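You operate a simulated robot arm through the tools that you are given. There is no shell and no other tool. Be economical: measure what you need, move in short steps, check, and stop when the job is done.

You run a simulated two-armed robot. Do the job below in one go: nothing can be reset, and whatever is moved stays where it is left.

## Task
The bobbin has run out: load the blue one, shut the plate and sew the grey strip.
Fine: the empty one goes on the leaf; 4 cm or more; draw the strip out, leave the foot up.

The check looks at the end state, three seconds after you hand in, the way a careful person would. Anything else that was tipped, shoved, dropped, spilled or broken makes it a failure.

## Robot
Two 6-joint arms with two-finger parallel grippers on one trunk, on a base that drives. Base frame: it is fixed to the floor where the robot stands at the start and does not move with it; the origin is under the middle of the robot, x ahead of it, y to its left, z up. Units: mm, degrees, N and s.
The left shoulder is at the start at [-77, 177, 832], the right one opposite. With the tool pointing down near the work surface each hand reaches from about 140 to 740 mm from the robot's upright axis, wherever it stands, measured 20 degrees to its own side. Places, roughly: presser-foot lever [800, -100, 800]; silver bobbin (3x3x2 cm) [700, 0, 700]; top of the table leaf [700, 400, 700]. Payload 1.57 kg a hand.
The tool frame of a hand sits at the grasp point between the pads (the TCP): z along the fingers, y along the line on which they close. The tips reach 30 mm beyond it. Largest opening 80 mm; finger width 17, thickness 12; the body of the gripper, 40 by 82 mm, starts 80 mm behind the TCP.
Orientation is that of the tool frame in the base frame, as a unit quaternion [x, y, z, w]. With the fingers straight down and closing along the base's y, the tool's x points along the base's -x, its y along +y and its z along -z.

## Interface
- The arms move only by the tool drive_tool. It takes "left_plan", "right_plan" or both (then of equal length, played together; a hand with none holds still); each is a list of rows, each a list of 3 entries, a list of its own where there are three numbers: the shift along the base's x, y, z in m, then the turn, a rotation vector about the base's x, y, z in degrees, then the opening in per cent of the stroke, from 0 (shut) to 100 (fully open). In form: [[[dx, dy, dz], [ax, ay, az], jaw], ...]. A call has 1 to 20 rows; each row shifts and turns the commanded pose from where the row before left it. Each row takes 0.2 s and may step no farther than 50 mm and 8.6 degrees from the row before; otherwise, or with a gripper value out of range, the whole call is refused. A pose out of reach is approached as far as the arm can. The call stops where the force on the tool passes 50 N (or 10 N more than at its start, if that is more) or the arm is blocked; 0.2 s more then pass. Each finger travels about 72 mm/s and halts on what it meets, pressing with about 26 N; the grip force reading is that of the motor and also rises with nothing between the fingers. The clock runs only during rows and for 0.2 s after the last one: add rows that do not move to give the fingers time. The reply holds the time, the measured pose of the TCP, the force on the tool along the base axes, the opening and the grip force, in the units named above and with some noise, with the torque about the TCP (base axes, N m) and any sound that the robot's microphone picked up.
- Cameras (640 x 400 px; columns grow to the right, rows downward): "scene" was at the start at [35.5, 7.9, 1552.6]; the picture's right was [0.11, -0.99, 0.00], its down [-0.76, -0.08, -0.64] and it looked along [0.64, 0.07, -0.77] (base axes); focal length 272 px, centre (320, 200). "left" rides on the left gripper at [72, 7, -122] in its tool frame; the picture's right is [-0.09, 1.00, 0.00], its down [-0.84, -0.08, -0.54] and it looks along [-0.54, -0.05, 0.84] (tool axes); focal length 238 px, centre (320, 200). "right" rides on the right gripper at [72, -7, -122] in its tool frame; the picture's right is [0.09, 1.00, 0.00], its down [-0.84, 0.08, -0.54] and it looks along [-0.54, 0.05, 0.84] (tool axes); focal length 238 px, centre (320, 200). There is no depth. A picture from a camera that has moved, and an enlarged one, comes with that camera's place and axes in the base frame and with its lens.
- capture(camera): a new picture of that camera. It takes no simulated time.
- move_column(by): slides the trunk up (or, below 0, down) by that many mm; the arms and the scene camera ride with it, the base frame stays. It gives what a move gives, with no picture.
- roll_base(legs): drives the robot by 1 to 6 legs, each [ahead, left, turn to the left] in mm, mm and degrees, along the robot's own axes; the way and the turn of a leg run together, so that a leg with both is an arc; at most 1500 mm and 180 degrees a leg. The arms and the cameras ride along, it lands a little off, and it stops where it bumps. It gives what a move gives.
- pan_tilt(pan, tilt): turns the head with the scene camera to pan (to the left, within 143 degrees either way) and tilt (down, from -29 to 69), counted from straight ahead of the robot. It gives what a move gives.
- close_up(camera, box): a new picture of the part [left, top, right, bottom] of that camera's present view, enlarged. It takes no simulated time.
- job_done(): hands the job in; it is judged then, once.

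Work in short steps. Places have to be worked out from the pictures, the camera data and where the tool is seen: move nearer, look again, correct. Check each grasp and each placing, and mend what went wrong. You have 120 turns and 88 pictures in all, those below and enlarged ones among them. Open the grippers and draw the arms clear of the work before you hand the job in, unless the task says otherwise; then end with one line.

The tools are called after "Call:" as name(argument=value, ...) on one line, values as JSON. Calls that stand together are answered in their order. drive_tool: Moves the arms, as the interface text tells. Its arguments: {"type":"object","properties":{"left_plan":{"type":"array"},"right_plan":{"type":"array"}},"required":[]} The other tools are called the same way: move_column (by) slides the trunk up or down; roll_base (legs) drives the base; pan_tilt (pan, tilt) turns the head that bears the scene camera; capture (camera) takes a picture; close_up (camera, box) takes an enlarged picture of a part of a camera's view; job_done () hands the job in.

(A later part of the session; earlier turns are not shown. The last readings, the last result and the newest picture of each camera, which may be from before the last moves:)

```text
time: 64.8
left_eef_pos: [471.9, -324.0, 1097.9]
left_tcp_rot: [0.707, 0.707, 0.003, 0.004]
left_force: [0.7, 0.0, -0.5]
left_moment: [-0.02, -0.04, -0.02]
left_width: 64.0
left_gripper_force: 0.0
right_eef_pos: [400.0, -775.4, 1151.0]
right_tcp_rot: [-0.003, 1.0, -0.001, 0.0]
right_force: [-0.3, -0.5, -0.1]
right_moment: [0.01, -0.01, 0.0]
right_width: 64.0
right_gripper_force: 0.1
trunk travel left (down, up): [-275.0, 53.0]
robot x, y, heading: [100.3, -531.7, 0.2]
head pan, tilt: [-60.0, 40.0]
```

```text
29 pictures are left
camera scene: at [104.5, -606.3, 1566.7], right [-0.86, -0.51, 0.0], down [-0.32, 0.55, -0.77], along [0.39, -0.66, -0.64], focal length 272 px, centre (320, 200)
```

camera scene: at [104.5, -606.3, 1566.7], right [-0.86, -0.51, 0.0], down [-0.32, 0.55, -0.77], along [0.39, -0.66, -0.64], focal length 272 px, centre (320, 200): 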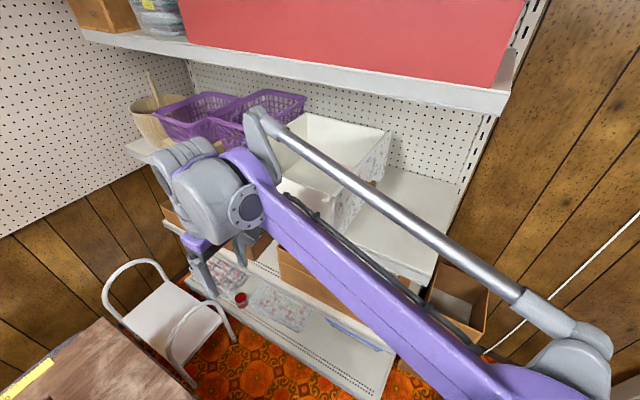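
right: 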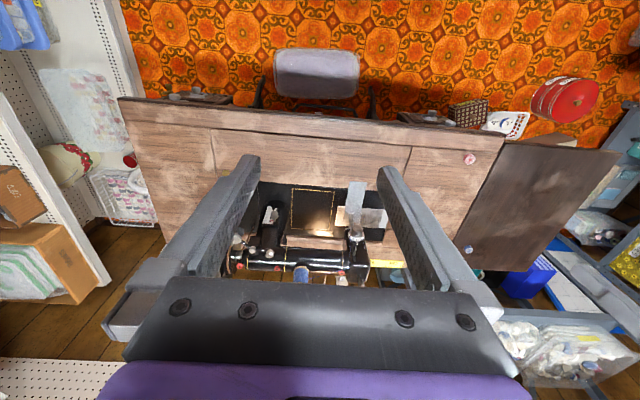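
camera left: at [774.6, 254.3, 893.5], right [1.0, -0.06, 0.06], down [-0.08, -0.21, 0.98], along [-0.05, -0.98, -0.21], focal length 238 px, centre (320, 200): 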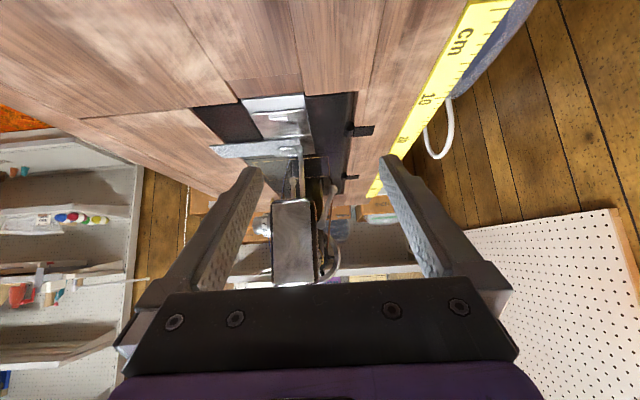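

Arm is close to the right-hand shelf but nothing looks displaced. Triangulating, the wheel axis is about (729, −380, 898) and the handle is at the top, near (726, −410, 948); the right hand can reach it from here. I bring it above the handle, turned 90° to close along x.

Call:
drive_tool(right_plan=[[[0, 0.035, 0], [0, 0, 0], 60], [[0, 0.035, 0], [0, 0, 0], 60], [[0, 0.035, 0], [0, 0, 8.4], 60], [[0.025, 0.02, -0.005], [0, 0, 8.4], 60], [[0.025, 0.02, -0.005], [0, 0, 8.4], 60], [[0.025, 0.02, -0.005], [0, 0, 8.4], 60], [[0.025, 0.02, -0.005], [0, 0, 8.4], 60], [[0.025, 0.02, -0.005], [0, 0, 8.4], 60], [[0.025, 0.02, -0.005], [0, 0, 8.4], 60], [[0.025, 0.02, -0.005], [0, 0, 8.4], 60], [[0.025, 0.02, -0.005], [0, 0, 8.4], 60], [[0.025, 0.02, -0.005], [0, 0, 8.4], 60], [[0.025, 0.02, -0.005], [0, 0, 6], 60], [[0.025, 0.0, -0.005], [0, 0, 0], 60]], left_plan=[[[-0.03, 0.03, 0], [0, 0, 0], 80], [[-0.03, 0.03, 0], [0, 0, 0], 80], [[-0.03, 0.03, 0], [0, 0, 0], 80], [[-0.03, 0.03, 0], [0, 0, 0], 80], [[0, 0, 0], [0, 0, 0], 80], [[0, 0, 0], [0, 0, 0], 80], [[0, 0, 0], [0, 0, 0], 80], [[0, 0, 0], [0, 0, 0], 80], [[0, 0, 0], [0, 0, 0], 80], [[0, 0, 0], [0, 0, 0], 80], [[0, 0, 0], [0, 0, 0], 80], [[0, 0, 0], [0, 0, 0], 80], [[0, 0, 0], [0, 0, 0], 80], [[0, 0, 0], [0, 0, 0], 80]])

Call:
capture(camera="right")

```text
time: 67.8
left_eef_pos: [352.4, -206.2, 1097.7]
left_tcp_rot: [0.707, 0.708, 0.003, 0.002]
left_force: [-0.7, -0.4, 0.2]
left_moment: [0.02, 0.0, -0.01]
left_width: 64.2
left_gripper_force: 0.1
right_eef_pos: [669.1, -472.4, 1097.2]
right_tcp_rot: [0.709, -0.705, 0.0, 0.0]
right_force: [0.7, 0.3, -0.2]
right_moment: [-0.02, 0.01, 0.02]
right_width: 47.9
right_gripper_force: 0.1
right hand out of reach, approached as far as the arm can: row 14
trunk travel left (down, up): [-275.0, 53.0]
robot x, y, heading: [101.8, -530.3, 0.1]
head pan, tilt: [-60.0, 40.0]
```

```text
28 pictures are left
camera right: at [676.0, -540.9, 1219.9], right [-0.99, -0.1, 0.0], down [-0.08, 0.84, 0.54], along [-0.05, 0.54, -0.84], focal length 238 px, centre (320, 200)
```

right: 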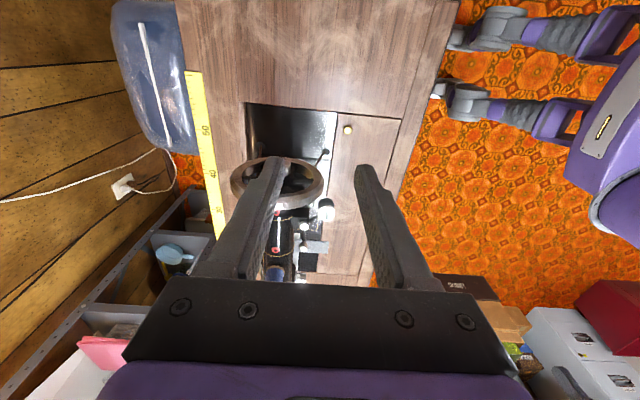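

The arm is out of reach that high. The blocking was most likely the right arm at the shelf, which is now clear; the floor pouf is ~80 mm ahead of the base. I drive 50 mm ahead.

Call:
roll_base(legs=[[50, 0, 0]])

```text
time: 68.7
left_eef_pos: [401.6, -204.4, 1098.4]
left_tcp_rot: [0.706, 0.708, 0.003, 0.004]
left_force: [-0.1, -0.2, 0.5]
left_moment: [-0.02, 0.01, 0.01]
left_width: 64.1
left_gripper_force: 0.0
right_eef_pos: [717.2, -471.4, 1096.6]
right_tcp_rot: [0.709, -0.705, 0.0, 0.0]
right_force: [0.7, 0.3, -1.0]
right_moment: [-0.02, 0.03, 0.0]
right_width: 47.8
right_gripper_force: 0.1
trunk travel left (down, up): [-275.0, 53.0]
robot x, y, heading: [152.2, -530.7, 0.1]
head pan, tilt: [-60.0, 40.0]
```

Free. I lower the right hand to z≈1010 beside the handle and look.

Call:
drive_tool(right_plan=[[[0.0, 0, -0.03], [0, 0, 0], 60], [[0.0, 0, -0.03], [0, 0, 0], 60], [[0.01, 0.0, -0.025], [0, 0, 0], 60]])

Call:
capture(camera="right")

```text
time: 69.5
left_eef_pos: [401.2, -205.5, 1098.3]
left_tcp_rot: [0.706, 0.708, 0.003, 0.002]
left_force: [-0.4, 0.1, 0.2]
left_moment: [0.01, -0.01, 0.0]
left_width: 64.1
left_gripper_force: 0.1
right_eef_pos: [727.8, -471.3, 1011.9]
right_tcp_rot: [0.709, -0.706, 0.0, 0.0]
right_force: [-0.1, 0.1, 0.2]
right_moment: [-0.01, 0.04, 0.02]
right_width: 48.1
right_gripper_force: 0.1
trunk travel left (down, up): [-275.0, 53.0]
robot x, y, heading: [149.1, -533.3, 0.5]
head pan, tilt: [-60.0, 40.0]
```

```text
27 pictures are left
camera right: at [735.2, -540.9, 1135.0], right [-1.0, -0.1, 0.0], down [-0.08, 0.84, 0.54], along [-0.05, 0.54, -0.84], focal length 238 px, centre (320, 200)
```

right: 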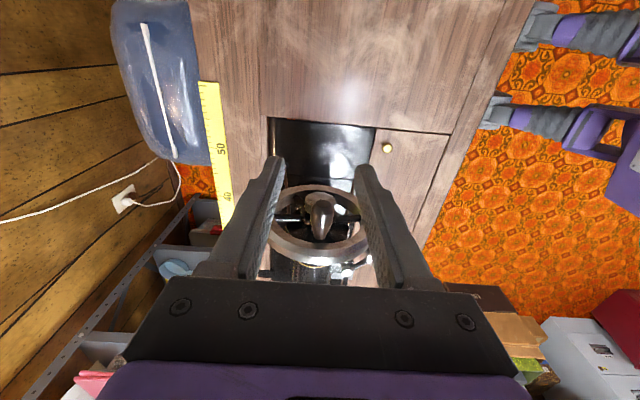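

I enlarge the handle and wheel.

Call:
close_up(camera="right", box=[256, 160, 384, 240])

Call:
pan_tilt(pan=15, tilt=50)

Call:
close_up(camera="scene", box=[220, 80, 380, 180])

```text
5.00 times, centred on (320, 200) of right
camera zoom: at [735.2, -540.9, 1135.0], right [-1.0, -0.1, 0.0], down [-0.08, 0.84, 0.54], along [-0.05, 0.54, -0.84], focal length 1192 px, centre (320, 200)
```

zoom: 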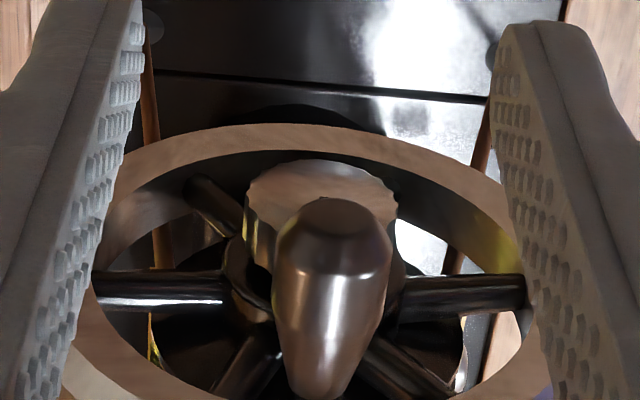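

```text
time: 71.0
left_eef_pos: [400.5, -205.4, 1097.3]
left_tcp_rot: [0.706, 0.708, 0.002, 0.004]
left_force: [0.1, -0.7, -0.3]
left_moment: [-0.01, 0.02, 0.03]
left_width: 64.1
left_gripper_force: 0.0
right_eef_pos: [728.3, -472.0, 1012.7]
right_tcp_rot: [0.709, -0.705, 0.0, 0.0]
right_force: [0.1, 0.3, 0.1]
right_moment: [-0.01, -0.01, 0.0]
right_width: 48.2
right_gripper_force: 0.0
trunk travel left (down, up): [-275.0, 53.0]
robot x, y, heading: [153.5, -531.0, 0.1]
head pan, tilt: [15.0, 50.0]
```

```text
4.00 times, centred on (300, 130) of scene
camera zoom: at [184.9, -512.3, 1552.6], right [0.26, -0.96, 0.0], down [-0.74, -0.2, -0.64], along [0.62, 0.17, -0.77], focal length 1088 px, centre (400, 480)
```

zoom: 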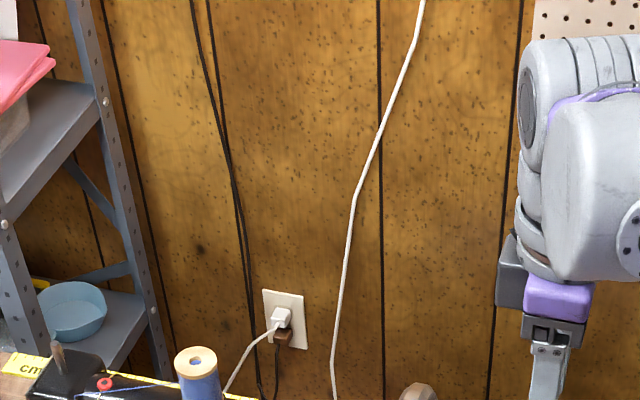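

The handle tip points toward me at about y −412, with the hub cap reaching y≈−392, so I must grip the outer 18 mm. I tilt the hand 15° outward, move over the handle end at z≈1000 and look.

Call:
drive_tool(right_plan=[[[0, 0, 0.0], [7.5, 0, 0], 60], [[-0.007, 0.03, 0], [7.5, 0, 0], 60], [[0, 0.033, -0.01], [0, 0, 0], 60], [[0, 0, 0], [0, 0, 0], 60]])

Call:
close_up(camera="right", box=[224, 100, 416, 220])

```text
time: 72.0
left_eef_pos: [401.2, -205.4, 1098.9]
left_tcp_rot: [0.707, 0.707, 0.004, 0.003]
left_force: [-0.5, 0.4, 0.0]
left_moment: [-0.01, 0.03, 0.04]
left_width: 64.1
left_gripper_force: 0.2
right_eef_pos: [720.0, -408.3, 1002.2]
right_tcp_rot: [0.703, -0.699, -0.093, -0.093]
right_force: [-0.2, -0.2, 0.5]
right_moment: [0.08, -0.02, 0.02]
right_width: 48.0
right_gripper_force: 0.0
trunk travel left (down, up): [-275.0, 53.0]
robot x, y, heading: [152.1, -530.1, 0.6]
head pan, tilt: [15.0, 50.0]
```

```text
3.33 times, centred on (320, 160) of right
camera zoom: at [727.9, -508.0, 1102.3], right [-1.0, -0.09, -0.03], down [-0.08, 0.67, 0.74], along [-0.05, 0.74, -0.67], focal length 794 px, centre (320, 333)
```

zoom: 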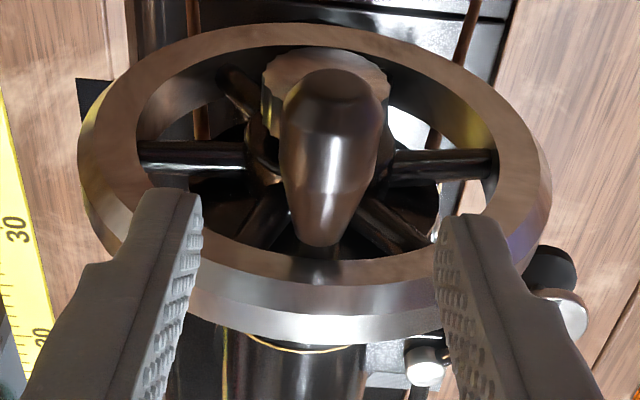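

Handle centred between the fingers at x≈720, z≈950, its end at y≈−418. I descend 40 mm and close on it.

Call:
drive_tool(right_plan=[[[0, 0, -0.01], [0, 0, 0], 60], [[0, 0, -0.015], [0, 0, 0], 60], [[0, 0, -0.015], [0, 0, 0], 60], [[0, 0, 0], [0, 0, 0], 0], [[0, 0, 0], [0, 0, 0], 0], [[0, 0, 0], [0, 0, 0], 0]])

Call:
close_up(camera="right", box=[224, 110, 416, 230])

```text
time: 73.4
left_eef_pos: [401.5, -206.1, 1098.8]
left_tcp_rot: [0.706, 0.708, 0.003, 0.003]
left_force: [0.1, 0.0, 0.6]
left_moment: [-0.02, 0.03, -0.02]
left_width: 64.2
left_gripper_force: 0.0
right_eef_pos: [720.8, -406.7, 961.8]
right_tcp_rot: [0.703, -0.699, -0.092, -0.093]
right_force: [0.0, 0.2, -1.0]
right_moment: [0.11, -0.01, -0.22]
right_width: 21.7
right_gripper_force: 35.2
trunk travel left (down, up): [-275.0, 53.0]
robot x, y, heading: [154.1, -534.1, 0.4]
head pan, tilt: [15.0, 50.0]
```

```text
3.33 times, centred on (320, 170) of right
camera zoom: at [727.4, -506.3, 1061.8], right [-1.0, -0.09, -0.03], down [-0.08, 0.67, 0.74], along [-0.05, 0.74, -0.67], focal length 794 px, centre (320, 300)
```

zoom: 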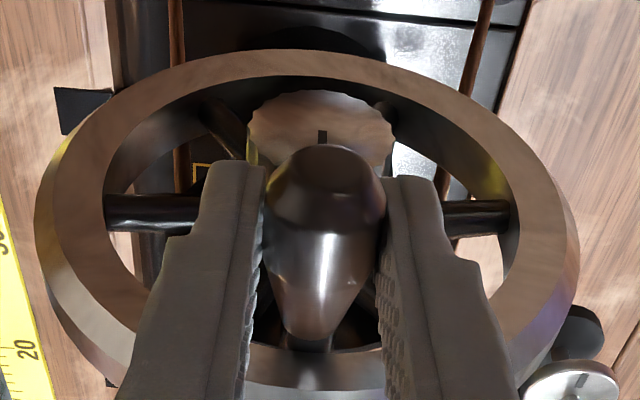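

Handle gripped (21.7 mm). I try the first 45° toward me (top moving −x) with radius 48 mm and watch the forces.

Call:
drive_tool(right_plan=[[[-0.0124, 0, -0.0016], [0, 0, 0], 0], [[-0.0116, 0, -0.0048], [0, 0, 0], 0], [[-0.0099, 0, -0.0077], [0, 0, 0], 0], [[0, 0, 0], [0, 0, 0], 0]])

```text
time: 74.4
left_eef_pos: [402.3, -205.7, 1098.1]
left_tcp_rot: [0.706, 0.708, 0.002, 0.003]
left_force: [0.1, 1.0, 0.2]
left_moment: [0.0, -0.03, 0.01]
left_width: 64.0
left_gripper_force: 0.1
right_eef_pos: [688.0, -407.1, 949.6]
right_tcp_rot: [0.702, -0.7, -0.091, -0.093]
right_force: [7.0, -2.6, -7.4]
right_moment: [0.37, -0.09, -0.15]
right_width: 21.7
right_gripper_force: 34.6
trunk travel left (down, up): [-275.0, 53.0]
robot x, y, heading: [151.6, -534.0, 0.3]
head pan, tilt: [15.0, 50.0]
```

Forces are modest (about 10 N, radially inward). Continue to 90°.

Call:
drive_tool(right_plan=[[[-0.0077, 0, -0.0099], [0, 0, 0], 0], [[-0.0048, 0, -0.0116], [0, 0, 0], 0], [[-0.0016, 0, -0.0124], [0, 0, 0], 0], [[0, 0, 0], [0, 0, 0], 0]])

```text
time: 75.4
left_eef_pos: [403.2, -203.8, 1098.5]
left_tcp_rot: [0.706, 0.708, 0.002, 0.002]
left_force: [0.9, 0.2, -0.2]
left_moment: [0.04, 0.01, 0.04]
left_width: 64.2
left_gripper_force: 0.1
right_eef_pos: [674.3, -407.5, 915.7]
right_tcp_rot: [0.703, -0.699, -0.092, -0.092]
right_force: [19.2, 1.0, 0.9]
right_moment: [-0.37, -0.2, -0.19]
right_width: 21.7
right_gripper_force: 34.7
trunk travel left (down, up): [-275.0, 53.0]
robot x, y, heading: [149.9, -530.2, 0.3]
head pan, tilt: [15.0, 50.0]
```

At 90° the force points inward 19 N: the true axis lies about 2 mm further in +x (≈722.5). I correct and continue to the bottom.

Call:
drive_tool(right_plan=[[[0.0044, 0, -0.0148], [0, 0, 0], 0], [[0.0068, 0, -0.0134], [0, 0, 0], 0], [[0.0106, 0, -0.0106], [0, 0, 0], 0], [[0.0134, 0, -0.0068], [0, 0, 0], 0], [[0.0148, 0, -0.0024], [0, 0, 0], 0], [[0, 0, 0], [0, 0, 0], 0]])

```text
time: 76.8
left_eef_pos: [398.3, -205.6, 1098.4]
left_tcp_rot: [0.707, 0.708, 0.004, 0.003]
left_force: [-0.2, 0.1, -0.2]
left_moment: [-0.03, 0.0, 0.02]
left_width: 63.9
left_gripper_force: 0.0
right_eef_pos: [716.5, -407.5, 867.6]
right_tcp_rot: [0.703, -0.699, -0.091, -0.094]
right_force: [0.0, -4.7, 31.1]
right_moment: [0.13, 0.03, -0.2]
right_width: 21.7
right_gripper_force: 34.7
trunk travel left (down, up): [-275.0, 53.0]
robot x, y, heading: [149.4, -530.8, 0.5]
head pan, tilt: [15.0, 50.0]
```

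At the bottom 31 N inward: the radius is about 46 mm, centre (721, 915.8) in commanded TCP terms. I complete the first turn with that circle.

Call:
drive_tool(right_plan=[[[0.0127, 0, 0.00625], [0, 0, 0], 0], [[0.0128, 0, 0.00655], [0, 0, 0], 0], [[0.0102, 0, 0.0102], [0, 0, 0], 0], [[0.00655, 0, 0.0128], [0, 0, 0], 0], [[0.00225, 0, 0.0142], [0, 0, 0], 0], [[-0.00225, 0, 0.0142], [0, 0, 0], 0], [[-0.00655, 0, 0.0128], [0, 0, 0], 0], [[-0.0102, 0, 0.0102], [0, 0, 0], 0], [[-0.0128, 0, 0.00655], [0, 0, 0], 0], [[-0.0142, 0, 0.00225], [0, 0, 0], 0], [[0, 0, 0], [0, 0, 0], 0]])

Call:
pan_tilt(pan=28, tilt=55)

Call:
capture(camera="scene")

```text
time: 79.2
left_eef_pos: [404.6, -204.9, 1097.9]
left_tcp_rot: [0.706, 0.708, 0.002, 0.003]
left_force: [0.0, 0.4, 0.0]
left_moment: [-0.06, -0.03, 0.03]
left_width: 64.2
left_gripper_force: 0.0
right_eef_pos: [721.8, -407.4, 963.0]
right_tcp_rot: [0.703, -0.699, -0.092, -0.091]
right_force: [-0.7, 1.6, -28.5]
right_moment: [-0.07, 0.01, -0.18]
right_width: 21.5
right_gripper_force: 35.0
trunk travel left (down, up): [-275.0, 53.0]
robot x, y, heading: [148.0, -530.3, 0.4]
head pan, tilt: [15.0, 50.0]
```

```text
time: 80.0
left_eef_pos: [404.6, -204.8, 1097.7]
left_tcp_rot: [0.706, 0.708, 0.002, 0.002]
left_force: [0.4, -0.6, -0.2]
left_moment: [0.03, 0.02, 0.0]
left_width: 64.0
left_gripper_force: 0.1
right_eef_pos: [721.1, -406.6, 962.1]
right_tcp_rot: [0.702, -0.7, -0.091, -0.091]
right_force: [-0.8, 0.6, -30.4]
right_moment: [-0.21, -0.01, -0.2]
right_width: 21.9
right_gripper_force: 34.9
trunk travel left (down, up): [-275.0, 53.0]
robot x, y, heading: [151.5, -530.7, 0.3]
head pan, tilt: [28.0, 55.0]
```

```text
22 pictures are left
camera scene: at [176.9, -497.8, 1546.0], right [0.47, -0.88, 0.0], down [-0.72, -0.39, -0.57], along [0.5, 0.27, -0.82], focal length 272 px, centre (320, 200)
```

scene: 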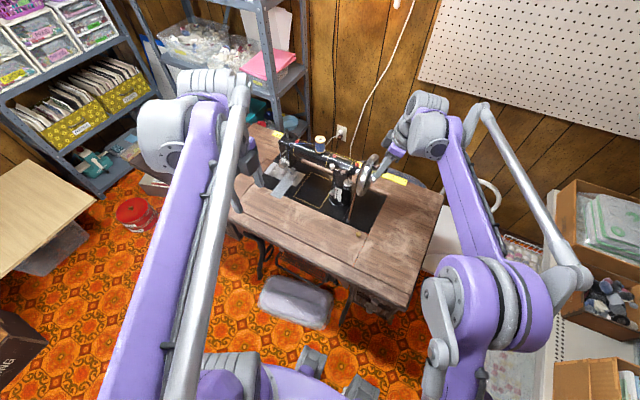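

One full turn done; force at the top shows the radius is nearer 44.5. I check the strip.

Call:
close_up(camera="scene", box=[240, 130, 336, 190])

```text
6.67 times, centred on (288, 160) of scene
camera zoom: at [176.9, -497.8, 1546.0], right [0.47, -0.88, 0.0], down [-0.72, -0.39, -0.57], along [0.5, 0.27, -0.82], focal length 1814 px, centre (533, 467)
```

zoom: 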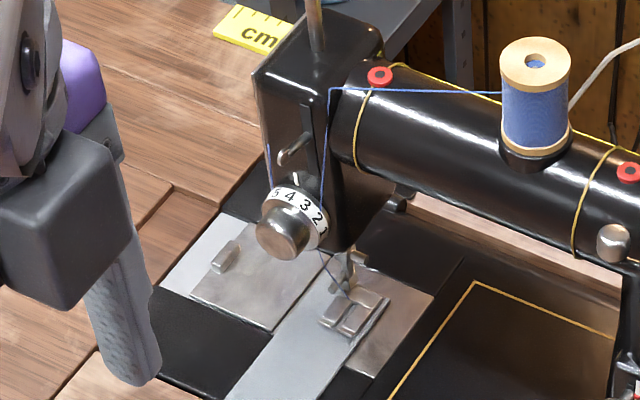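

Thread and needle look right. I do another full turn with radius 44.5 and check the forces.

Call:
drive_tool(right_plan=[[[-0.02666, 0, -0.012], [0, 0, 0], 0], [[-0.01616, 0, -0.02225], [0, 0, 0], 0], [[0, 0, -0.0275], [0, 0, 0], 0], [[0.01616, 0, -0.02225], [0, 0, 0], 0], [[0.02616, 0, -0.0085], [0, 0, 0], 0], [[0.02616, 0, 0.0085], [0, 0, 0], 0], [[0.01616, 0, 0.02225], [0, 0, 0], 0], [[0, 0, 0.0275], [0, 0, 0], 0], [[-0.01616, 0, 0.02225], [0, 0, 0], 0], [[-0.02616, 0, 0.0085], [0, 0, 0], 0]])

Call:
close_up(camera="right", box=[224, 110, 416, 230])

```text
time: 82.1
left_eef_pos: [401.3, -205.7, 1098.9]
left_tcp_rot: [0.706, 0.708, 0.003, 0.004]
left_force: [-1.5, 0.0, -0.3]
left_moment: [0.0, -0.02, -0.01]
left_width: 63.8
left_gripper_force: 0.0
right_eef_pos: [741.9, -407.6, 956.1]
right_tcp_rot: [0.703, -0.699, -0.085, -0.101]
right_force: [10.9, 5.7, 20.3]
right_moment: [-0.59, -0.16, -0.02]
right_width: 21.8
right_gripper_force: 34.3
trunk travel left (down, up): [-275.0, 53.0]
robot x, y, heading: [155.0, -534.7, 0.2]
head pan, tilt: [28.0, 55.0]
stopped in row 10 (right hand): the force on the tool passed its limit at 82 N (the readings are from after the stop); the commanded pose is now the measured one
```

```text
3.33 times, centred on (320, 170) of right
camera zoom: at [747.5, -507.0, 1054.4], right [-0.99, -0.09, -0.05], down [-0.09, 0.66, 0.74], along [-0.04, 0.74, -0.67], focal length 794 px, centre (320, 300)
```

zoom: 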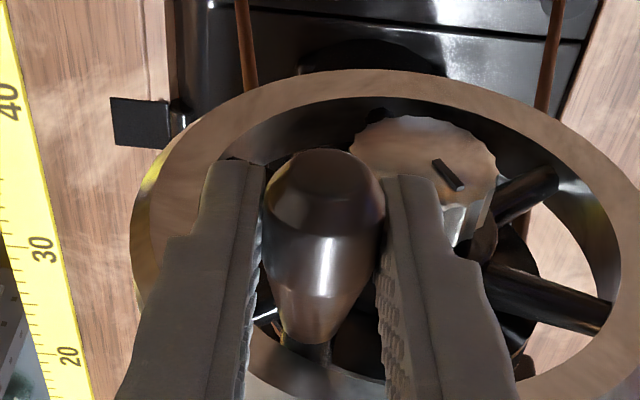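

The force stop came from the −x fingertip riding on the hub cap. I regrip 6 mm further out and 8 mm higher on the handle so that the tips clear the hub.

Call:
drive_tool(right_plan=[[[0, 0, 0.001], [0, 0, 0], 36], [[0, 0, 0.003], [0, 0, 0], 40], [[0, -0.006, 0.004], [0, 0, 0], 40], [[0, 0, 0], [0, 0, 0], 40]])

Call:
close_up(camera="right", box=[224, 110, 416, 230])

```text
time: 83.1
left_eef_pos: [402.3, -205.2, 1098.6]
left_tcp_rot: [0.706, 0.708, 0.003, 0.003]
left_force: [0.6, 0.0, -0.3]
left_moment: [-0.01, -0.01, 0.01]
left_width: 64.0
left_gripper_force: 0.0
right_eef_pos: [743.1, -413.0, 960.2]
right_tcp_rot: [0.702, -0.7, -0.087, -0.099]
right_force: [0.0, 0.2, 1.3]
right_moment: [0.0, 0.0, 0.04]
right_width: 31.9
right_gripper_force: 0.1
trunk travel left (down, up): [-275.0, 53.0]
robot x, y, heading: [153.4, -530.3, 0.3]
head pan, tilt: [28.0, 55.0]
```

```text
3.33 times, centred on (320, 170) of right
camera zoom: at [749.0, -513.5, 1059.8], right [-1.0, -0.09, -0.04], down [-0.09, 0.67, 0.74], along [-0.04, 0.74, -0.67], focal length 794 px, centre (320, 300)
```

zoom: 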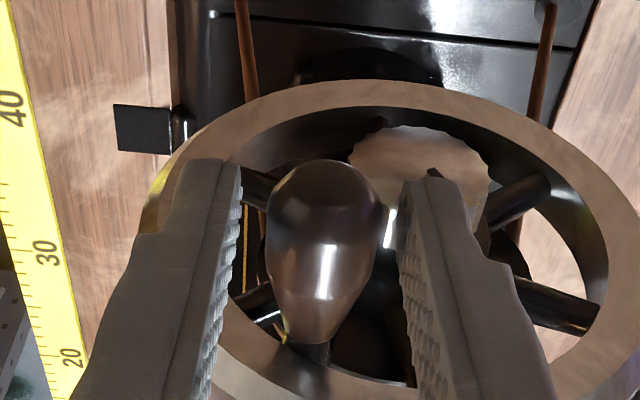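

Handle is centred between the fingers and the tips clear the hub. I close and go to the 90° position with radius 45.

Call:
drive_tool(right_plan=[[[0, 0, 0], [0, 0, 0], 0], [[0, 0, 0], [0, 0, 0], 0], [[-0.0081, 0, 0.0035], [0, 0, 0], 0], [[-0.0139, 0, 0.0022], [0, 0, 0], 0], [[0, 0, 0], [0, 0, 0], 0]])

```text
time: 84.3
left_eef_pos: [402.1, -207.0, 1099.5]
left_tcp_rot: [0.707, 0.707, 0.003, 0.003]
left_force: [0.5, -0.3, -0.3]
left_moment: [0.01, 0.02, -0.04]
left_width: 63.9
left_gripper_force: 0.1
right_eef_pos: [720.7, -414.2, 966.7]
right_tcp_rot: [0.702, -0.7, -0.088, -0.099]
right_force: [-0.4, -2.4, 11.5]
right_moment: [-0.17, -0.01, -0.02]
right_width: 21.7
right_gripper_force: 34.5
trunk travel left (down, up): [-275.0, 53.0]
robot x, y, heading: [150.9, -530.0, 0.2]
head pan, tilt: [28.0, 55.0]
```

Top: 11 N upward, so about 1 mm low. Continue to 90°.

Call:
drive_tool(right_plan=[[[-0.0139, 0, -0.0012], [0, 0, 0], 0], [[-0.0225, 0, -0.0163], [0, 0, 0], 0], [[-0.0086, 0, -0.0265], [0, 0, 0], 0], [[0, 0, 0], [0, 0, 0], 0], [[0, 0, 0], [0, 0, 0], 0]])

```text
time: 85.5
left_eef_pos: [398.9, -206.0, 1099.1]
left_tcp_rot: [0.707, 0.708, 0.003, 0.004]
left_force: [0.5, -0.6, -0.2]
left_moment: [0.01, 0.03, -0.04]
left_width: 64.0
left_gripper_force: 0.0
right_eef_pos: [674.1, -413.2, 923.0]
right_tcp_rot: [0.702, -0.7, -0.087, -0.099]
right_force: [-20.5, -4.3, 0.7]
right_moment: [0.16, 0.28, 0.06]
right_width: 21.5
right_gripper_force: 35.0
trunk travel left (down, up): [-275.0, 53.0]
robot x, y, heading: [152.8, -532.1, 0.1]
head pan, tilt: [28.0, 55.0]
```

At 90° 20 N outward: radius nearer 46.5. Adjust and go to the bottom.

Call:
drive_tool(right_plan=[[[0.0005, 0, -0.0143], [0, 0, 0], 0], [[0.0061, 0, -0.0143], [0, 0, 0], 0], [[0.0165, 0, -0.0141], [0, 0, 0], 0], [[0.0211, 0, -0.0051], [0, 0, 0], 0], [[0, 0, 0], [0, 0, 0], 0], [[0, 0, 0], [0, 0, 0], 0]])

```text
time: 86.9
left_eef_pos: [401.9, -203.3, 1098.0]
left_tcp_rot: [0.706, 0.708, 0.002, 0.002]
left_force: [-0.2, 0.0, 0.6]
left_moment: [0.03, 0.0, 0.0]
left_width: 64.1
left_gripper_force: 0.1
right_eef_pos: [721.6, -414.0, 874.5]
right_tcp_rot: [0.702, -0.7, -0.088, -0.099]
right_force: [0.4, 6.3, -5.3]
right_moment: [-0.18, -0.01, -0.1]
right_width: 21.6
right_gripper_force: 35.1
trunk travel left (down, up): [-275.0, 53.0]
robot x, y, heading: [150.1, -532.3, 0.4]
head pan, tilt: [28.0, 55.0]
```

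Bottom force is small. On to 270°.

Call:
drive_tool(right_plan=[[[0.0273, 0, 0.0089], [0, 0, 0], 0], [[0.0169, 0, 0.0232], [0, 0, 0], 0], [[0.0023, 0, 0.0144], [0, 0, 0], 0], [[0, 0, 0], [0, 0, 0], 0], [[0, 0, 0], [0, 0, 0], 0]])

```text
time: 88.1
left_eef_pos: [401.5, -205.3, 1098.6]
left_tcp_rot: [0.706, 0.708, 0.002, 0.003]
left_force: [-0.6, -0.3, -0.2]
left_moment: [0.02, 0.03, 0.0]
left_width: 64.1
left_gripper_force: 0.1
right_eef_pos: [764.6, -413.8, 921.1]
right_tcp_rot: [0.702, -0.7, -0.087, -0.099]
right_force: [-7.6, 2.4, -0.7]
right_moment: [0.18, 0.1, 0.03]
right_width: 21.6
right_gripper_force: 34.5
trunk travel left (down, up): [-275.0, 53.0]
robot x, y, heading: [149.4, -528.2, 0.4]
head pan, tilt: [28.0, 55.0]
```

Forces are small all round, so the circle is known. Now continuous cranking: 20 rows of 30°.

Call:
drive_tool(right_plan=[[[-0.00673, 0, 0.02325], [0, 0, 0], 0], [[-0.01702, 0, 0.01702], [0, 0, 0], 0], [[-0.02325, 0, 0.00623], [0, 0, 0], 0], [[-0.02325, 0, -0.00623], [0, 0, 0], 0], [[-0.01702, 0, -0.01702], [0, 0, 0], 0], [[-0.00623, 0, -0.02325], [0, 0, 0], 0], [[0.00623, 0, -0.02325], [0, 0, 0], 0], [[0.01702, 0, -0.01702], [0, 0, 0], 0], [[0.02325, 0, -0.00623], [0, 0, 0], 0], [[0.02325, 0, 0.00623], [0, 0, 0], 0], [[0.01702, 0, 0.01702], [0, 0, 0], 0], [[0.00623, 0, 0.02325], [0, 0, 0], 0], [[-0.00623, 0, 0.02325], [0, 0, 0], 0], [[-0.01702, 0, 0.01702], [0, 0, 0], 0], [[-0.02325, 0, 0.00623], [0, 0, 0], 0]])

Call:
close_up(camera="scene", box=[240, 130, 336, 190])

```text
time: 91.3
left_eef_pos: [402.1, -204.4, 1098.9]
left_tcp_rot: [0.706, 0.708, 0.003, 0.003]
left_force: [-0.1, 0.0, -0.1]
left_moment: [-0.01, 0.04, 0.02]
left_width: 64.1
left_gripper_force: 0.0
right_eef_pos: [722.1, -413.6, 966.8]
right_tcp_rot: [0.702, -0.7, -0.088, -0.099]
right_force: [-2.3, -1.6, -12.6]
right_moment: [0.67, 0.04, 0.13]
right_width: 22.1
right_gripper_force: 34.8
trunk travel left (down, up): [-275.0, 53.0]
robot x, y, heading: [148.3, -530.9, 0.2]
head pan, tilt: [28.0, 55.0]
```

```text
6.67 times, centred on (288, 160) of scene
camera zoom: at [175.3, -498.4, 1545.8], right [0.47, -0.88, 0.0], down [-0.72, -0.39, -0.57], along [0.5, 0.27, -0.82], focal length 1814 px, centre (533, 467)
```

zoom: 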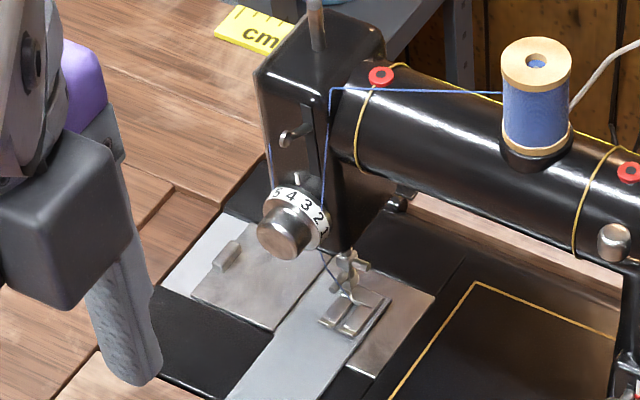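

That went well (4 turns in all). I look at the strip's front end to estimate feed per turn.

Call:
close_up(camera="scene", box=[250, 160, 330, 210])

```text
8.00 times, centred on (290, 185) of scene
camera zoom: at [175.3, -498.4, 1545.8], right [0.47, -0.88, 0.0], down [-0.72, -0.39, -0.57], along [0.5, 0.27, -0.82], focal length 2177 px, centre (560, 320)
```

zoom: 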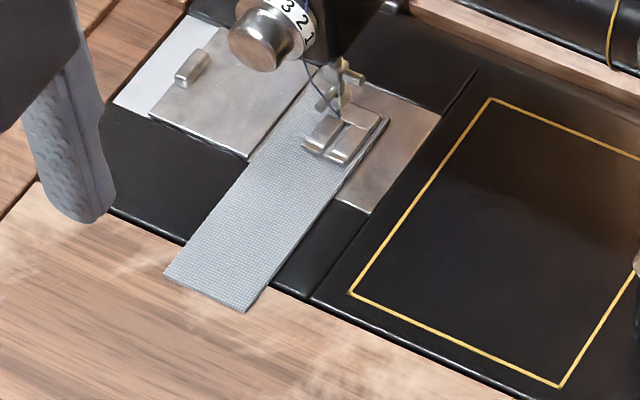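

The strip's front end is at x≈606 versus ≈604.5 at the start: hardly any feed. I inspect the foot region and the stitch-length regulator closely.

Call:
close_up(camera="scene", box=[280, 163, 312, 183])

Call:
close_up(camera="scene", box=[320, 165, 368, 195])

```text
16.00 times, centred on (296, 173) of scene
camera zoom: at [175.3, -498.4, 1545.8], right [0.47, -0.88, 0.0], down [-0.72, -0.39, -0.57], along [0.5, 0.27, -0.82], focal length 4354 px, centre (704, 632)
```

zoom: 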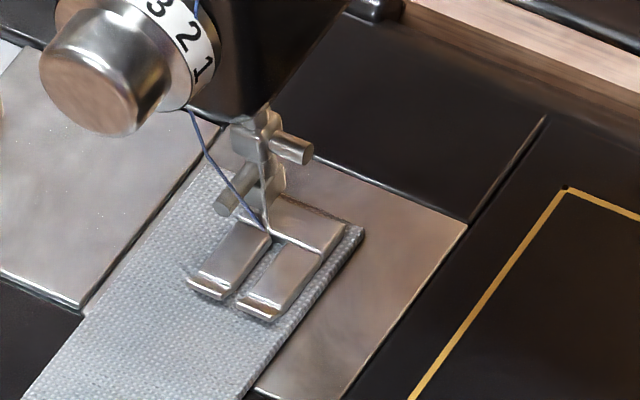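

```text
13.33 times, centred on (344, 180) of scene
camera zoom: at [175.3, -498.4, 1545.8], right [0.47, -0.88, 0.0], down [-0.72, -0.39, -0.57], along [0.5, 0.27, -0.82], focal length 3628 px, centre (0, 467)
```

zoom: 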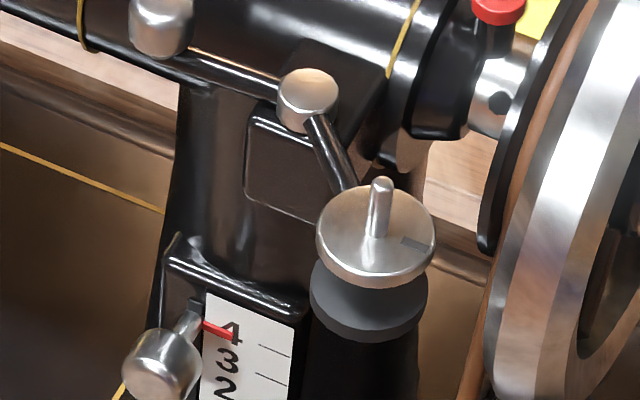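

The regulator is set to 4 mm, yet no feed over 4 turns. I turn half a revolution and see whether the needle goes down and the foot stands on the strip.

Call:
drive_tool(right_plan=[[[-0.02325, 0, -0.00723], [0, 0, 0], 0], [[-0.01702, 0, -0.01702], [0, 0, 0], 0], [[-0.00623, 0, -0.02325], [0, 0, 0], 0], [[0.00623, 0, -0.02325], [0, 0, 0], 0], [[0.01702, 0, -0.01702], [0, 0, 0], 0], [[0.02325, 0, -0.00523], [0, 0, 0], 0]])

Call:
close_up(camera="scene", box=[272, 158, 320, 188])

```text
time: 92.7
left_eef_pos: [401.1, -204.7, 1098.8]
left_tcp_rot: [0.706, 0.708, 0.003, 0.003]
left_force: [0.1, 0.4, 0.1]
left_moment: [-0.02, 0.03, -0.02]
left_width: 64.0
left_gripper_force: 0.0
right_eef_pos: [721.0, -414.6, 875.0]
right_tcp_rot: [0.701, -0.7, -0.087, -0.1]
right_force: [0.7, -0.5, 5.1]
right_moment: [-0.11, -0.04, -0.07]
right_width: 21.5
right_gripper_force: 34.9
trunk travel left (down, up): [-275.0, 53.0]
robot x, y, heading: [152.4, -533.2, 0.6]
head pan, tilt: [28.0, 55.0]
```

```text
13.33 times, centred on (296, 173) of scene
camera zoom: at [174.6, -498.5, 1546.3], right [0.47, -0.88, 0.0], down [-0.72, -0.39, -0.57], along [0.51, 0.27, -0.82], focal length 3628 px, centre (640, 560)
```

zoom: 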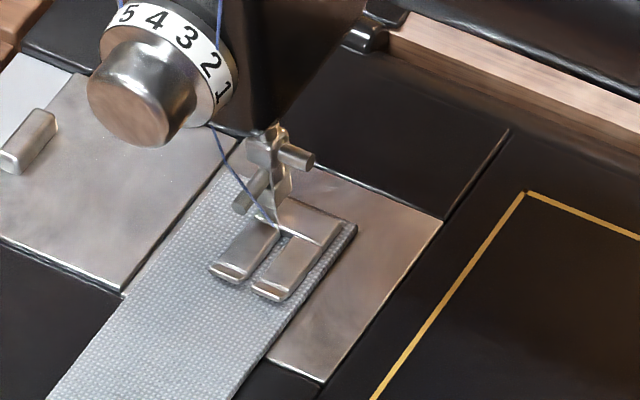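

The needle clamp did not move over the last half turn, though it did earlier. The hub knob (clutch) might have been touched; I look at its slot now.

Call:
close_up(camera="right", box=[224, 110, 416, 230])

```text
3.33 times, centred on (320, 170) of right
camera zoom: at [726.6, -513.8, 974.3], right [-1.0, -0.09, -0.04], down [-0.09, 0.67, 0.74], along [-0.04, 0.74, -0.67], focal length 794 px, centre (320, 300)
```

zoom: 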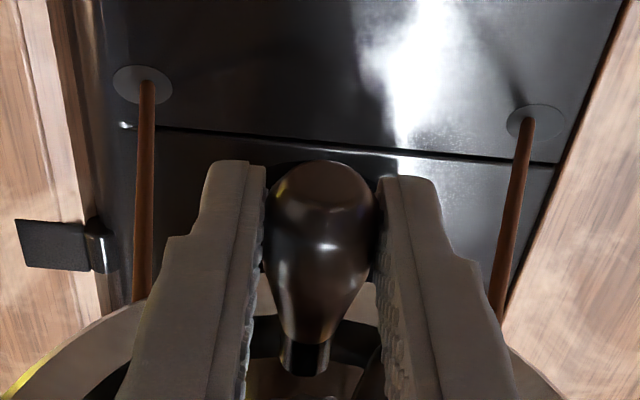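

Call:
close_up(camera="right", box=[256, 190, 384, 270])

```text
5.00 times, centred on (320, 230) of right
camera zoom: at [726.6, -513.8, 974.3], right [-1.0, -0.09, -0.04], down [-0.09, 0.67, 0.74], along [-0.04, 0.74, -0.67], focal length 1192 px, centre (320, 50)
```

zoom: 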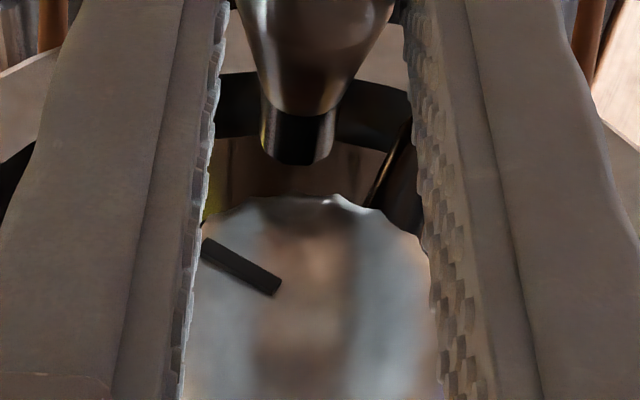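

The knob's slot has turned about 70° relative to the wheel: my fingertip loosened the clutch knob (forward rub = loosening), so the wheel idles. I'll hold the handle with the right hand (at the bottom) and turn the knob back with the left. First I tilt the right hand 15° more to make room.

Call:
drive_tool(right_plan=[[[0, -0.0023, -0.001], [7.5, 0, 0], 0], [[0, -0.0023, -0.001], [7.5, 0, 0], 0], [[0, 0, 0], [0, 0, 0], 0], [[0, 0, 0], [0, 0, 0], 0], [[0, 0, 0], [0, 0, 0], 0], [[0, 0, 0], [0, 0, 0], 0], [[0, 0, 0], [0, 0, 0], 0], [[0, 0, 0], [0, 0, 0], 0], [[0, 0, 0], [0, 0, 0], 0]], left_plan=[[[0.03, -0.02, 0.0], [0, -7.5, 0], 60], [[0.03, -0.02, 0.0], [0, -7.5, 0], 60], [[0.03, -0.025, 0.0], [0, -7.5, 0], 60], [[0.03, -0.025, 0.0], [0, -7.5, 0], 60], [[0.03, -0.025, 0.0], [0, 0, 0], 60], [[0.03, -0.025, 0.0], [0, 0, 0], 60], [[0.03, -0.025, -0.01], [0, 0, 0], 60], [[0.03, -0.02, -0.03], [0, 0, 0], 60], [[0.02, 0, -0.03], [0, 0, 0], 60]])

Call:
capture(camera="left")

```text
time: 94.7
left_eef_pos: [664.7, -391.8, 1027.0]
left_tcp_rot: [0.681, 0.683, 0.185, 0.186]
left_force: [0.8, -0.3, 0.2]
left_moment: [0.01, -0.03, 0.0]
left_width: 48.0
left_gripper_force: 0.1
right_eef_pos: [720.0, -418.2, 872.6]
right_tcp_rot: [0.683, -0.683, -0.178, -0.189]
right_force: [0.2, 6.7, -6.5]
right_moment: [0.54, 0.03, 0.13]
right_width: 21.4
right_gripper_force: 34.7
trunk travel left (down, up): [-275.0, 53.0]
robot x, y, heading: [152.6, -533.7, 0.3]
head pan, tilt: [28.0, 55.0]
```

```text
11 pictures are left
camera left: at [607.4, -318.4, 1134.6], right [0.86, -0.09, 0.5], down [-0.34, -0.84, 0.43], along [0.38, -0.54, -0.75], focal length 238 px, centre (320, 200)
```

left: 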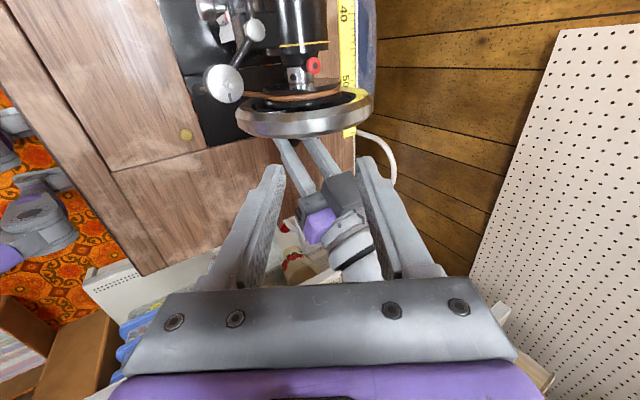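

The rim face is at y≈−377, leaving room for the left fingers at y≈−390 around the knob (Ø34, centre ≈(721, 902)). I approach along the tilted tool axis with 46 mm opening.

Call:
drive_tool(left_plan=[[[0.006, 0.001, -0.025], [0, 0, 0], 59], [[0.006, 0.001, -0.024], [0, 0, 0], 59], [[0.0133, 0, -0.0231], [0, 0, 0], 59], [[0.0133, 0, -0.0231], [0, 0, 0], 59], [[0.0067, 0, -0.0115], [0, 0, 0], 59], [[0, 0, 0], [0, 0, 0], 59]])

Call:
close_up(camera="left", box=[240, 100, 400, 200])

```text
time: 96.1
left_eef_pos: [706.7, -390.6, 922.4]
left_tcp_rot: [0.682, 0.682, 0.185, 0.187]
left_force: [-7.9, -29.8, 10.1]
left_moment: [1.01, -0.21, 0.21]
left_width: 47.1
left_gripper_force: 0.0
right_eef_pos: [717.1, -418.5, 873.7]
right_tcp_rot: [0.683, -0.682, -0.179, -0.19]
right_force: [-3.9, 22.7, -8.3]
right_moment: [0.09, 0.04, 0.12]
right_width: 21.7
right_gripper_force: 34.6
trunk travel left (down, up): [-275.0, 53.0]
robot x, y, heading: [150.8, -529.2, 0.4]
head pan, tilt: [28.0, 55.0]
```

```text
4.00 times, centred on (320, 150) of left
camera zoom: at [649.3, -317.2, 1030.5], right [0.86, -0.09, 0.51], down [-0.34, -0.84, 0.43], along [0.38, -0.54, -0.75], focal length 953 px, centre (320, 400)
```

zoom: 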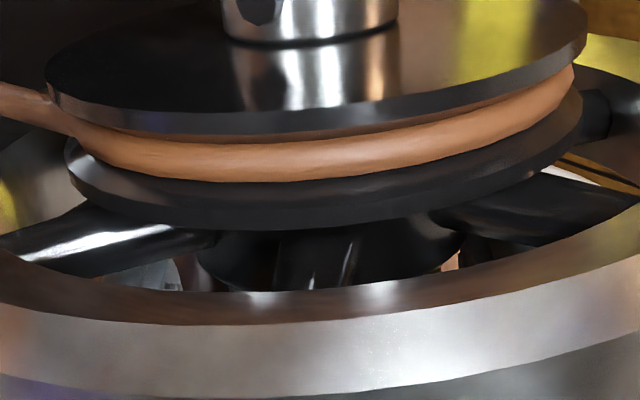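

The fingers rub on the rim face (30 N in −y). I shift the left hand 5 mm outward and then go in the last 14 mm.

Call:
drive_tool(left_plan=[[[0, -0.005, 0], [0, 0, 0], 59], [[0, 0, 0], [0, 0, 0], 59], [[0.0035, 0, -0.006], [0, 0, 0], 59], [[0.0035, 0, -0.006], [0, 0, 0], 59], [[0, 0, 0], [0, 0, 0], 59]])

```text
time: 97.3
left_eef_pos: [713.9, -391.5, 911.1]
left_tcp_rot: [0.68, 0.684, 0.186, 0.186]
left_force: [0.5, -0.1, 0.1]
left_moment: [0.01, 0.02, 0.02]
left_width: 47.3
left_gripper_force: 0.0
right_eef_pos: [718.7, -418.4, 874.5]
right_tcp_rot: [-0.683, 0.683, 0.177, 0.191]
right_force: [-0.3, 8.3, 12.0]
right_moment: [0.27, -0.02, 0.04]
right_width: 21.5
right_gripper_force: 34.9
trunk travel left (down, up): [-275.0, 53.0]
robot x, y, heading: [148.3, -529.0, 0.5]
head pan, tilt: [28.0, 55.0]
```

Free of contact. Close on the knob.

Call:
drive_tool(left_plan=[[[0, 0, 0], [0, 0, 0], 0], [[0, 0, 0], [0, 0, 0], 0], [[0, 0, 0], [0, 0, 0], 0]])

```text
time: 98.1
left_eef_pos: [715.5, -391.7, 912.7]
left_tcp_rot: [0.681, 0.682, 0.187, 0.188]
left_force: [22.3, 5.1, 28.9]
left_moment: [0.09, -0.24, 0.0]
left_width: 33.9
left_gripper_force: 41.5
right_eef_pos: [719.9, -418.3, 873.3]
right_tcp_rot: [0.683, -0.683, -0.178, -0.19]
right_force: [-0.6, 5.1, 13.1]
right_moment: [0.08, -0.01, 0.15]
right_width: 21.5
right_gripper_force: 34.2
trunk travel left (down, up): [-275.0, 53.0]
robot x, y, heading: [148.7, -527.4, 0.2]
head pan, tilt: [28.0, 55.0]
```

Knob gripped (33.9 mm), but off-centre by ~3.5 mm. I centre it and then rotate the left hand +30° about y (tightening, top away from me), with the handle held.

Call:
drive_tool(left_plan=[[[0.003, 0, 0.00175], [0, 0, 0], 0], [[0.0013, 0, 0.0006], [0, 7.5, 0], 0], [[0.00135, 0, 0.0005], [0, 7.5, 0], 0], [[0.0014, 0, 0.0003], [0, 7.5, 0], 0], [[0.00144, 0, 0.0001], [0, 7.5, 0], 0], [[0, 0, 0], [0, 0, 0], 0]])

```text
time: 99.5
left_eef_pos: [720.2, -392.9, 913.0]
left_tcp_rot: [0.706, 0.708, 0.002, 0.001]
left_force: [-18.7, 11.5, -18.8]
left_moment: [0.89, 0.13, -0.06]
left_width: 33.7
left_gripper_force: 41.4
right_eef_pos: [718.5, -417.6, 872.7]
right_tcp_rot: [0.683, -0.682, -0.176, -0.191]
right_force: [0.8, -4.4, 23.3]
right_moment: [0.09, -0.05, 0.26]
right_width: 21.6
right_gripper_force: 34.9
trunk travel left (down, up): [-275.0, 53.0]
robot x, y, heading: [155.3, -530.5, 0.5]
head pan, tilt: [28.0, 55.0]
```

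The knob turned with little torque. I trim the centring and carry on another 30°.

Call:
drive_tool(left_plan=[[[-0.002, 0, -0.002], [0, 0, 0], 0], [[0.00144, 0, -0.0001], [0, 7.5, 0], 0], [[0.0014, 0, -0.0003], [0, 7.5, 0], 0], [[0.00135, 0, -0.0004], [0, 7.5, 0], 0], [[0.0013, 0, -0.0006], [0, 7.5, 0], 0], [[0, 0, 0], [0, 0, 0], 0]])

```text
time: 100.9
left_eef_pos: [722.3, -391.9, 911.6]
left_tcp_rot: [0.683, 0.684, -0.181, -0.18]
left_force: [-18.3, 11.6, 26.4]
left_moment: [0.32, 0.19, -0.37]
left_width: 33.6
left_gripper_force: 41.9
right_eef_pos: [717.0, -417.2, 873.5]
right_tcp_rot: [0.684, -0.682, -0.176, -0.19]
right_force: [-1.7, -1.7, -9.5]
right_moment: [-0.38, 0.02, 0.2]
right_width: 21.7
right_gripper_force: 34.5
trunk travel left (down, up): [-275.0, 53.0]
robot x, y, heading: [150.8, -531.1, 0.4]
head pan, tilt: [28.0, 55.0]
```

60° done, torque still low, so not yet at the stop. I open, turn the hand back and regrip.

Call:
drive_tool(left_plan=[[[-0.002, 0, 0.001], [0, 0, 0], 59], [[0, 0, 0], [0, 0, 0], 59], [[-0.0013, 0, 0.0006], [0, -7.5, 0], 59], [[-0.00135, 0, 0.0004], [0, -7.5, 0], 59], [[-0.0014, 0, 0.0003], [0, -7.5, 0], 59], [[-0.00144, 0, 0.0001], [0, -7.5, 0], 59], [[-0.00144, 0, -0.0001], [0, -7.5, 0], 59], [[-0.0014, 0, -0.0003], [0, -7.5, 0], 59], [[-0.00135, 0, -0.0005], [0, -7.5, 0], 59], [[-0.0013, 0, -0.0006], [0, -7.5, 0], 59], [[0, 0, 0], [0, 0, 0], 0], [[0, 0, 0], [0, 0, 0], 0], [[0, 0, 0], [0, 0, 0], 0]])

Call:
close_up(camera="right", box=[240, 130, 400, 230])

```text
time: 103.7
left_eef_pos: [714.7, -392.3, 911.1]
left_tcp_rot: [0.681, 0.682, 0.189, 0.189]
left_force: [31.1, 3.6, 37.9]
left_moment: [0.6, -0.39, 0.2]
left_width: 33.8
left_gripper_force: 40.7
right_eef_pos: [719.2, -418.7, 873.4]
right_tcp_rot: [0.684, -0.682, -0.178, -0.189]
right_force: [-0.8, 5.2, 7.4]
right_moment: [0.02, 0.07, 0.19]
right_width: 21.5
right_gripper_force: 34.6
trunk travel left (down, up): [-275.0, 53.0]
robot x, y, heading: [157.0, -531.0, 0.5]
head pan, tilt: [28.0, 55.0]
```

```text
4.00 times, centred on (320, 180) of right
camera zoom: at [725.8, -539.9, 943.5], right [-1.0, -0.08, -0.06], down [-0.09, 0.45, 0.89], along [-0.04, 0.89, -0.46], focal length 953 px, centre (320, 280)
```

zoom: 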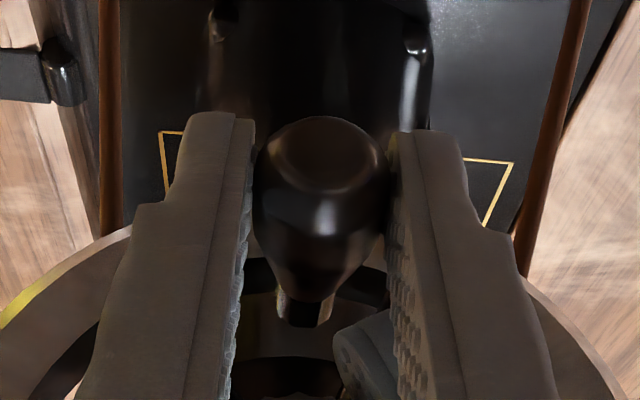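

Regripped. I centre (+4 mm along the closing line) and turn again, watching for a rise in torque.

Call:
drive_tool(left_plan=[[[0.0035, 0, 0.002], [0, 0, 0], 0], [[0.001, 0, 0.0004], [0, 7.5, 0], 0], [[0.001, 0, 0.0002], [0, 7.5, 0], 0], [[0.001, 0, 0.0], [0, 7.5, 0], 0], [[0, 0, 0], [0, 0, 0], 0]])

```text
time: 104.9
left_eef_pos: [718.3, -394.2, 913.9]
left_tcp_rot: [0.705, 0.706, 0.049, 0.05]
left_force: [12.8, -0.5, 0.8]
left_moment: [-0.12, -0.48, -0.08]
left_width: 34.0
left_gripper_force: 41.3
right_eef_pos: [719.4, -417.7, 872.3]
right_tcp_rot: [0.683, -0.682, -0.179, -0.19]
right_force: [-9.3, 3.3, 17.0]
right_moment: [-0.29, 0.16, 0.3]
right_width: 21.6
right_gripper_force: 35.5
trunk travel left (down, up): [-275.0, 53.0]
robot x, y, heading: [151.4, -529.7, 0.0]
head pan, tilt: [28.0, 55.0]
```

Torque now rises (−0.48 N·m) and the handle feels it: the clutch is gripping. A little further to tighten.

Call:
drive_tool(left_plan=[[[0.001, 0, 0.0], [0, 7.5, 0], 0], [[0.001, 0, 0.0], [0, 7.5, 0], 0], [[0, 0, 0], [0, 0, 0], 0]])

```text
time: 105.7
left_eef_pos: [720.5, -393.2, 913.8]
left_tcp_rot: [0.705, 0.707, -0.043, -0.044]
left_force: [6.6, -5.7, -2.1]
left_moment: [-0.04, -0.51, -0.18]
left_width: 33.6
left_gripper_force: 41.7
right_eef_pos: [718.0, -418.3, 873.6]
right_tcp_rot: [0.683, -0.682, -0.178, -0.19]
right_force: [-9.9, 6.6, 14.3]
right_moment: [-0.02, 0.11, 0.17]
right_width: 21.5
right_gripper_force: 35.0
trunk travel left (down, up): [-275.0, 53.0]
robot x, y, heading: [153.6, -531.1, 0.5]
head pan, tilt: [28.0, 55.0]
```

The torque is saturated (fingers slip), so the knob is tight. I release it and withdraw the left hand upward and back.

Call:
drive_tool(left_plan=[[[0, 0, 0], [0, 0, 0], 59], [[0, -0.001, 0], [0, 0, 0], 59], [[0, 0, 0.03], [0, 0, 0], 59], [[0, 0, 0.045], [0, 0, 0], 59], [[0, 0, 0.045], [0, 0, 0], 59], [[-0.03, 0.01, 0.03], [0, 7, 0], 59], [[-0.04, 0.025, 0.01], [0, 0, 0], 59], [[-0.04, 0.025, 0.0], [0, 0, 0], 59], [[-0.04, 0.025, 0], [0, 0, 0], 59], [[-0.04, 0.025, 0], [0, 0, 0], 59], [[-0.04, 0.025, 0], [0, 0, 0], 59]])

```text
time: 108.1
left_eef_pos: [488.8, -259.8, 1072.3]
left_tcp_rot: [0.701, 0.702, -0.086, -0.086]
left_force: [-0.4, -0.3, -0.3]
left_moment: [-0.01, 0.02, 0.01]
left_width: 47.1
left_gripper_force: 0.1
right_eef_pos: [717.2, -418.0, 873.6]
right_tcp_rot: [0.683, -0.682, -0.178, -0.19]
right_force: [-0.8, 5.3, 14.2]
right_moment: [-0.01, 0.02, 0.05]
right_width: 21.7
right_gripper_force: 34.7
trunk travel left (down, up): [-275.0, 53.0]
robot x, y, heading: [154.3, -530.5, 0.5]
head pan, tilt: [28.0, 55.0]
```

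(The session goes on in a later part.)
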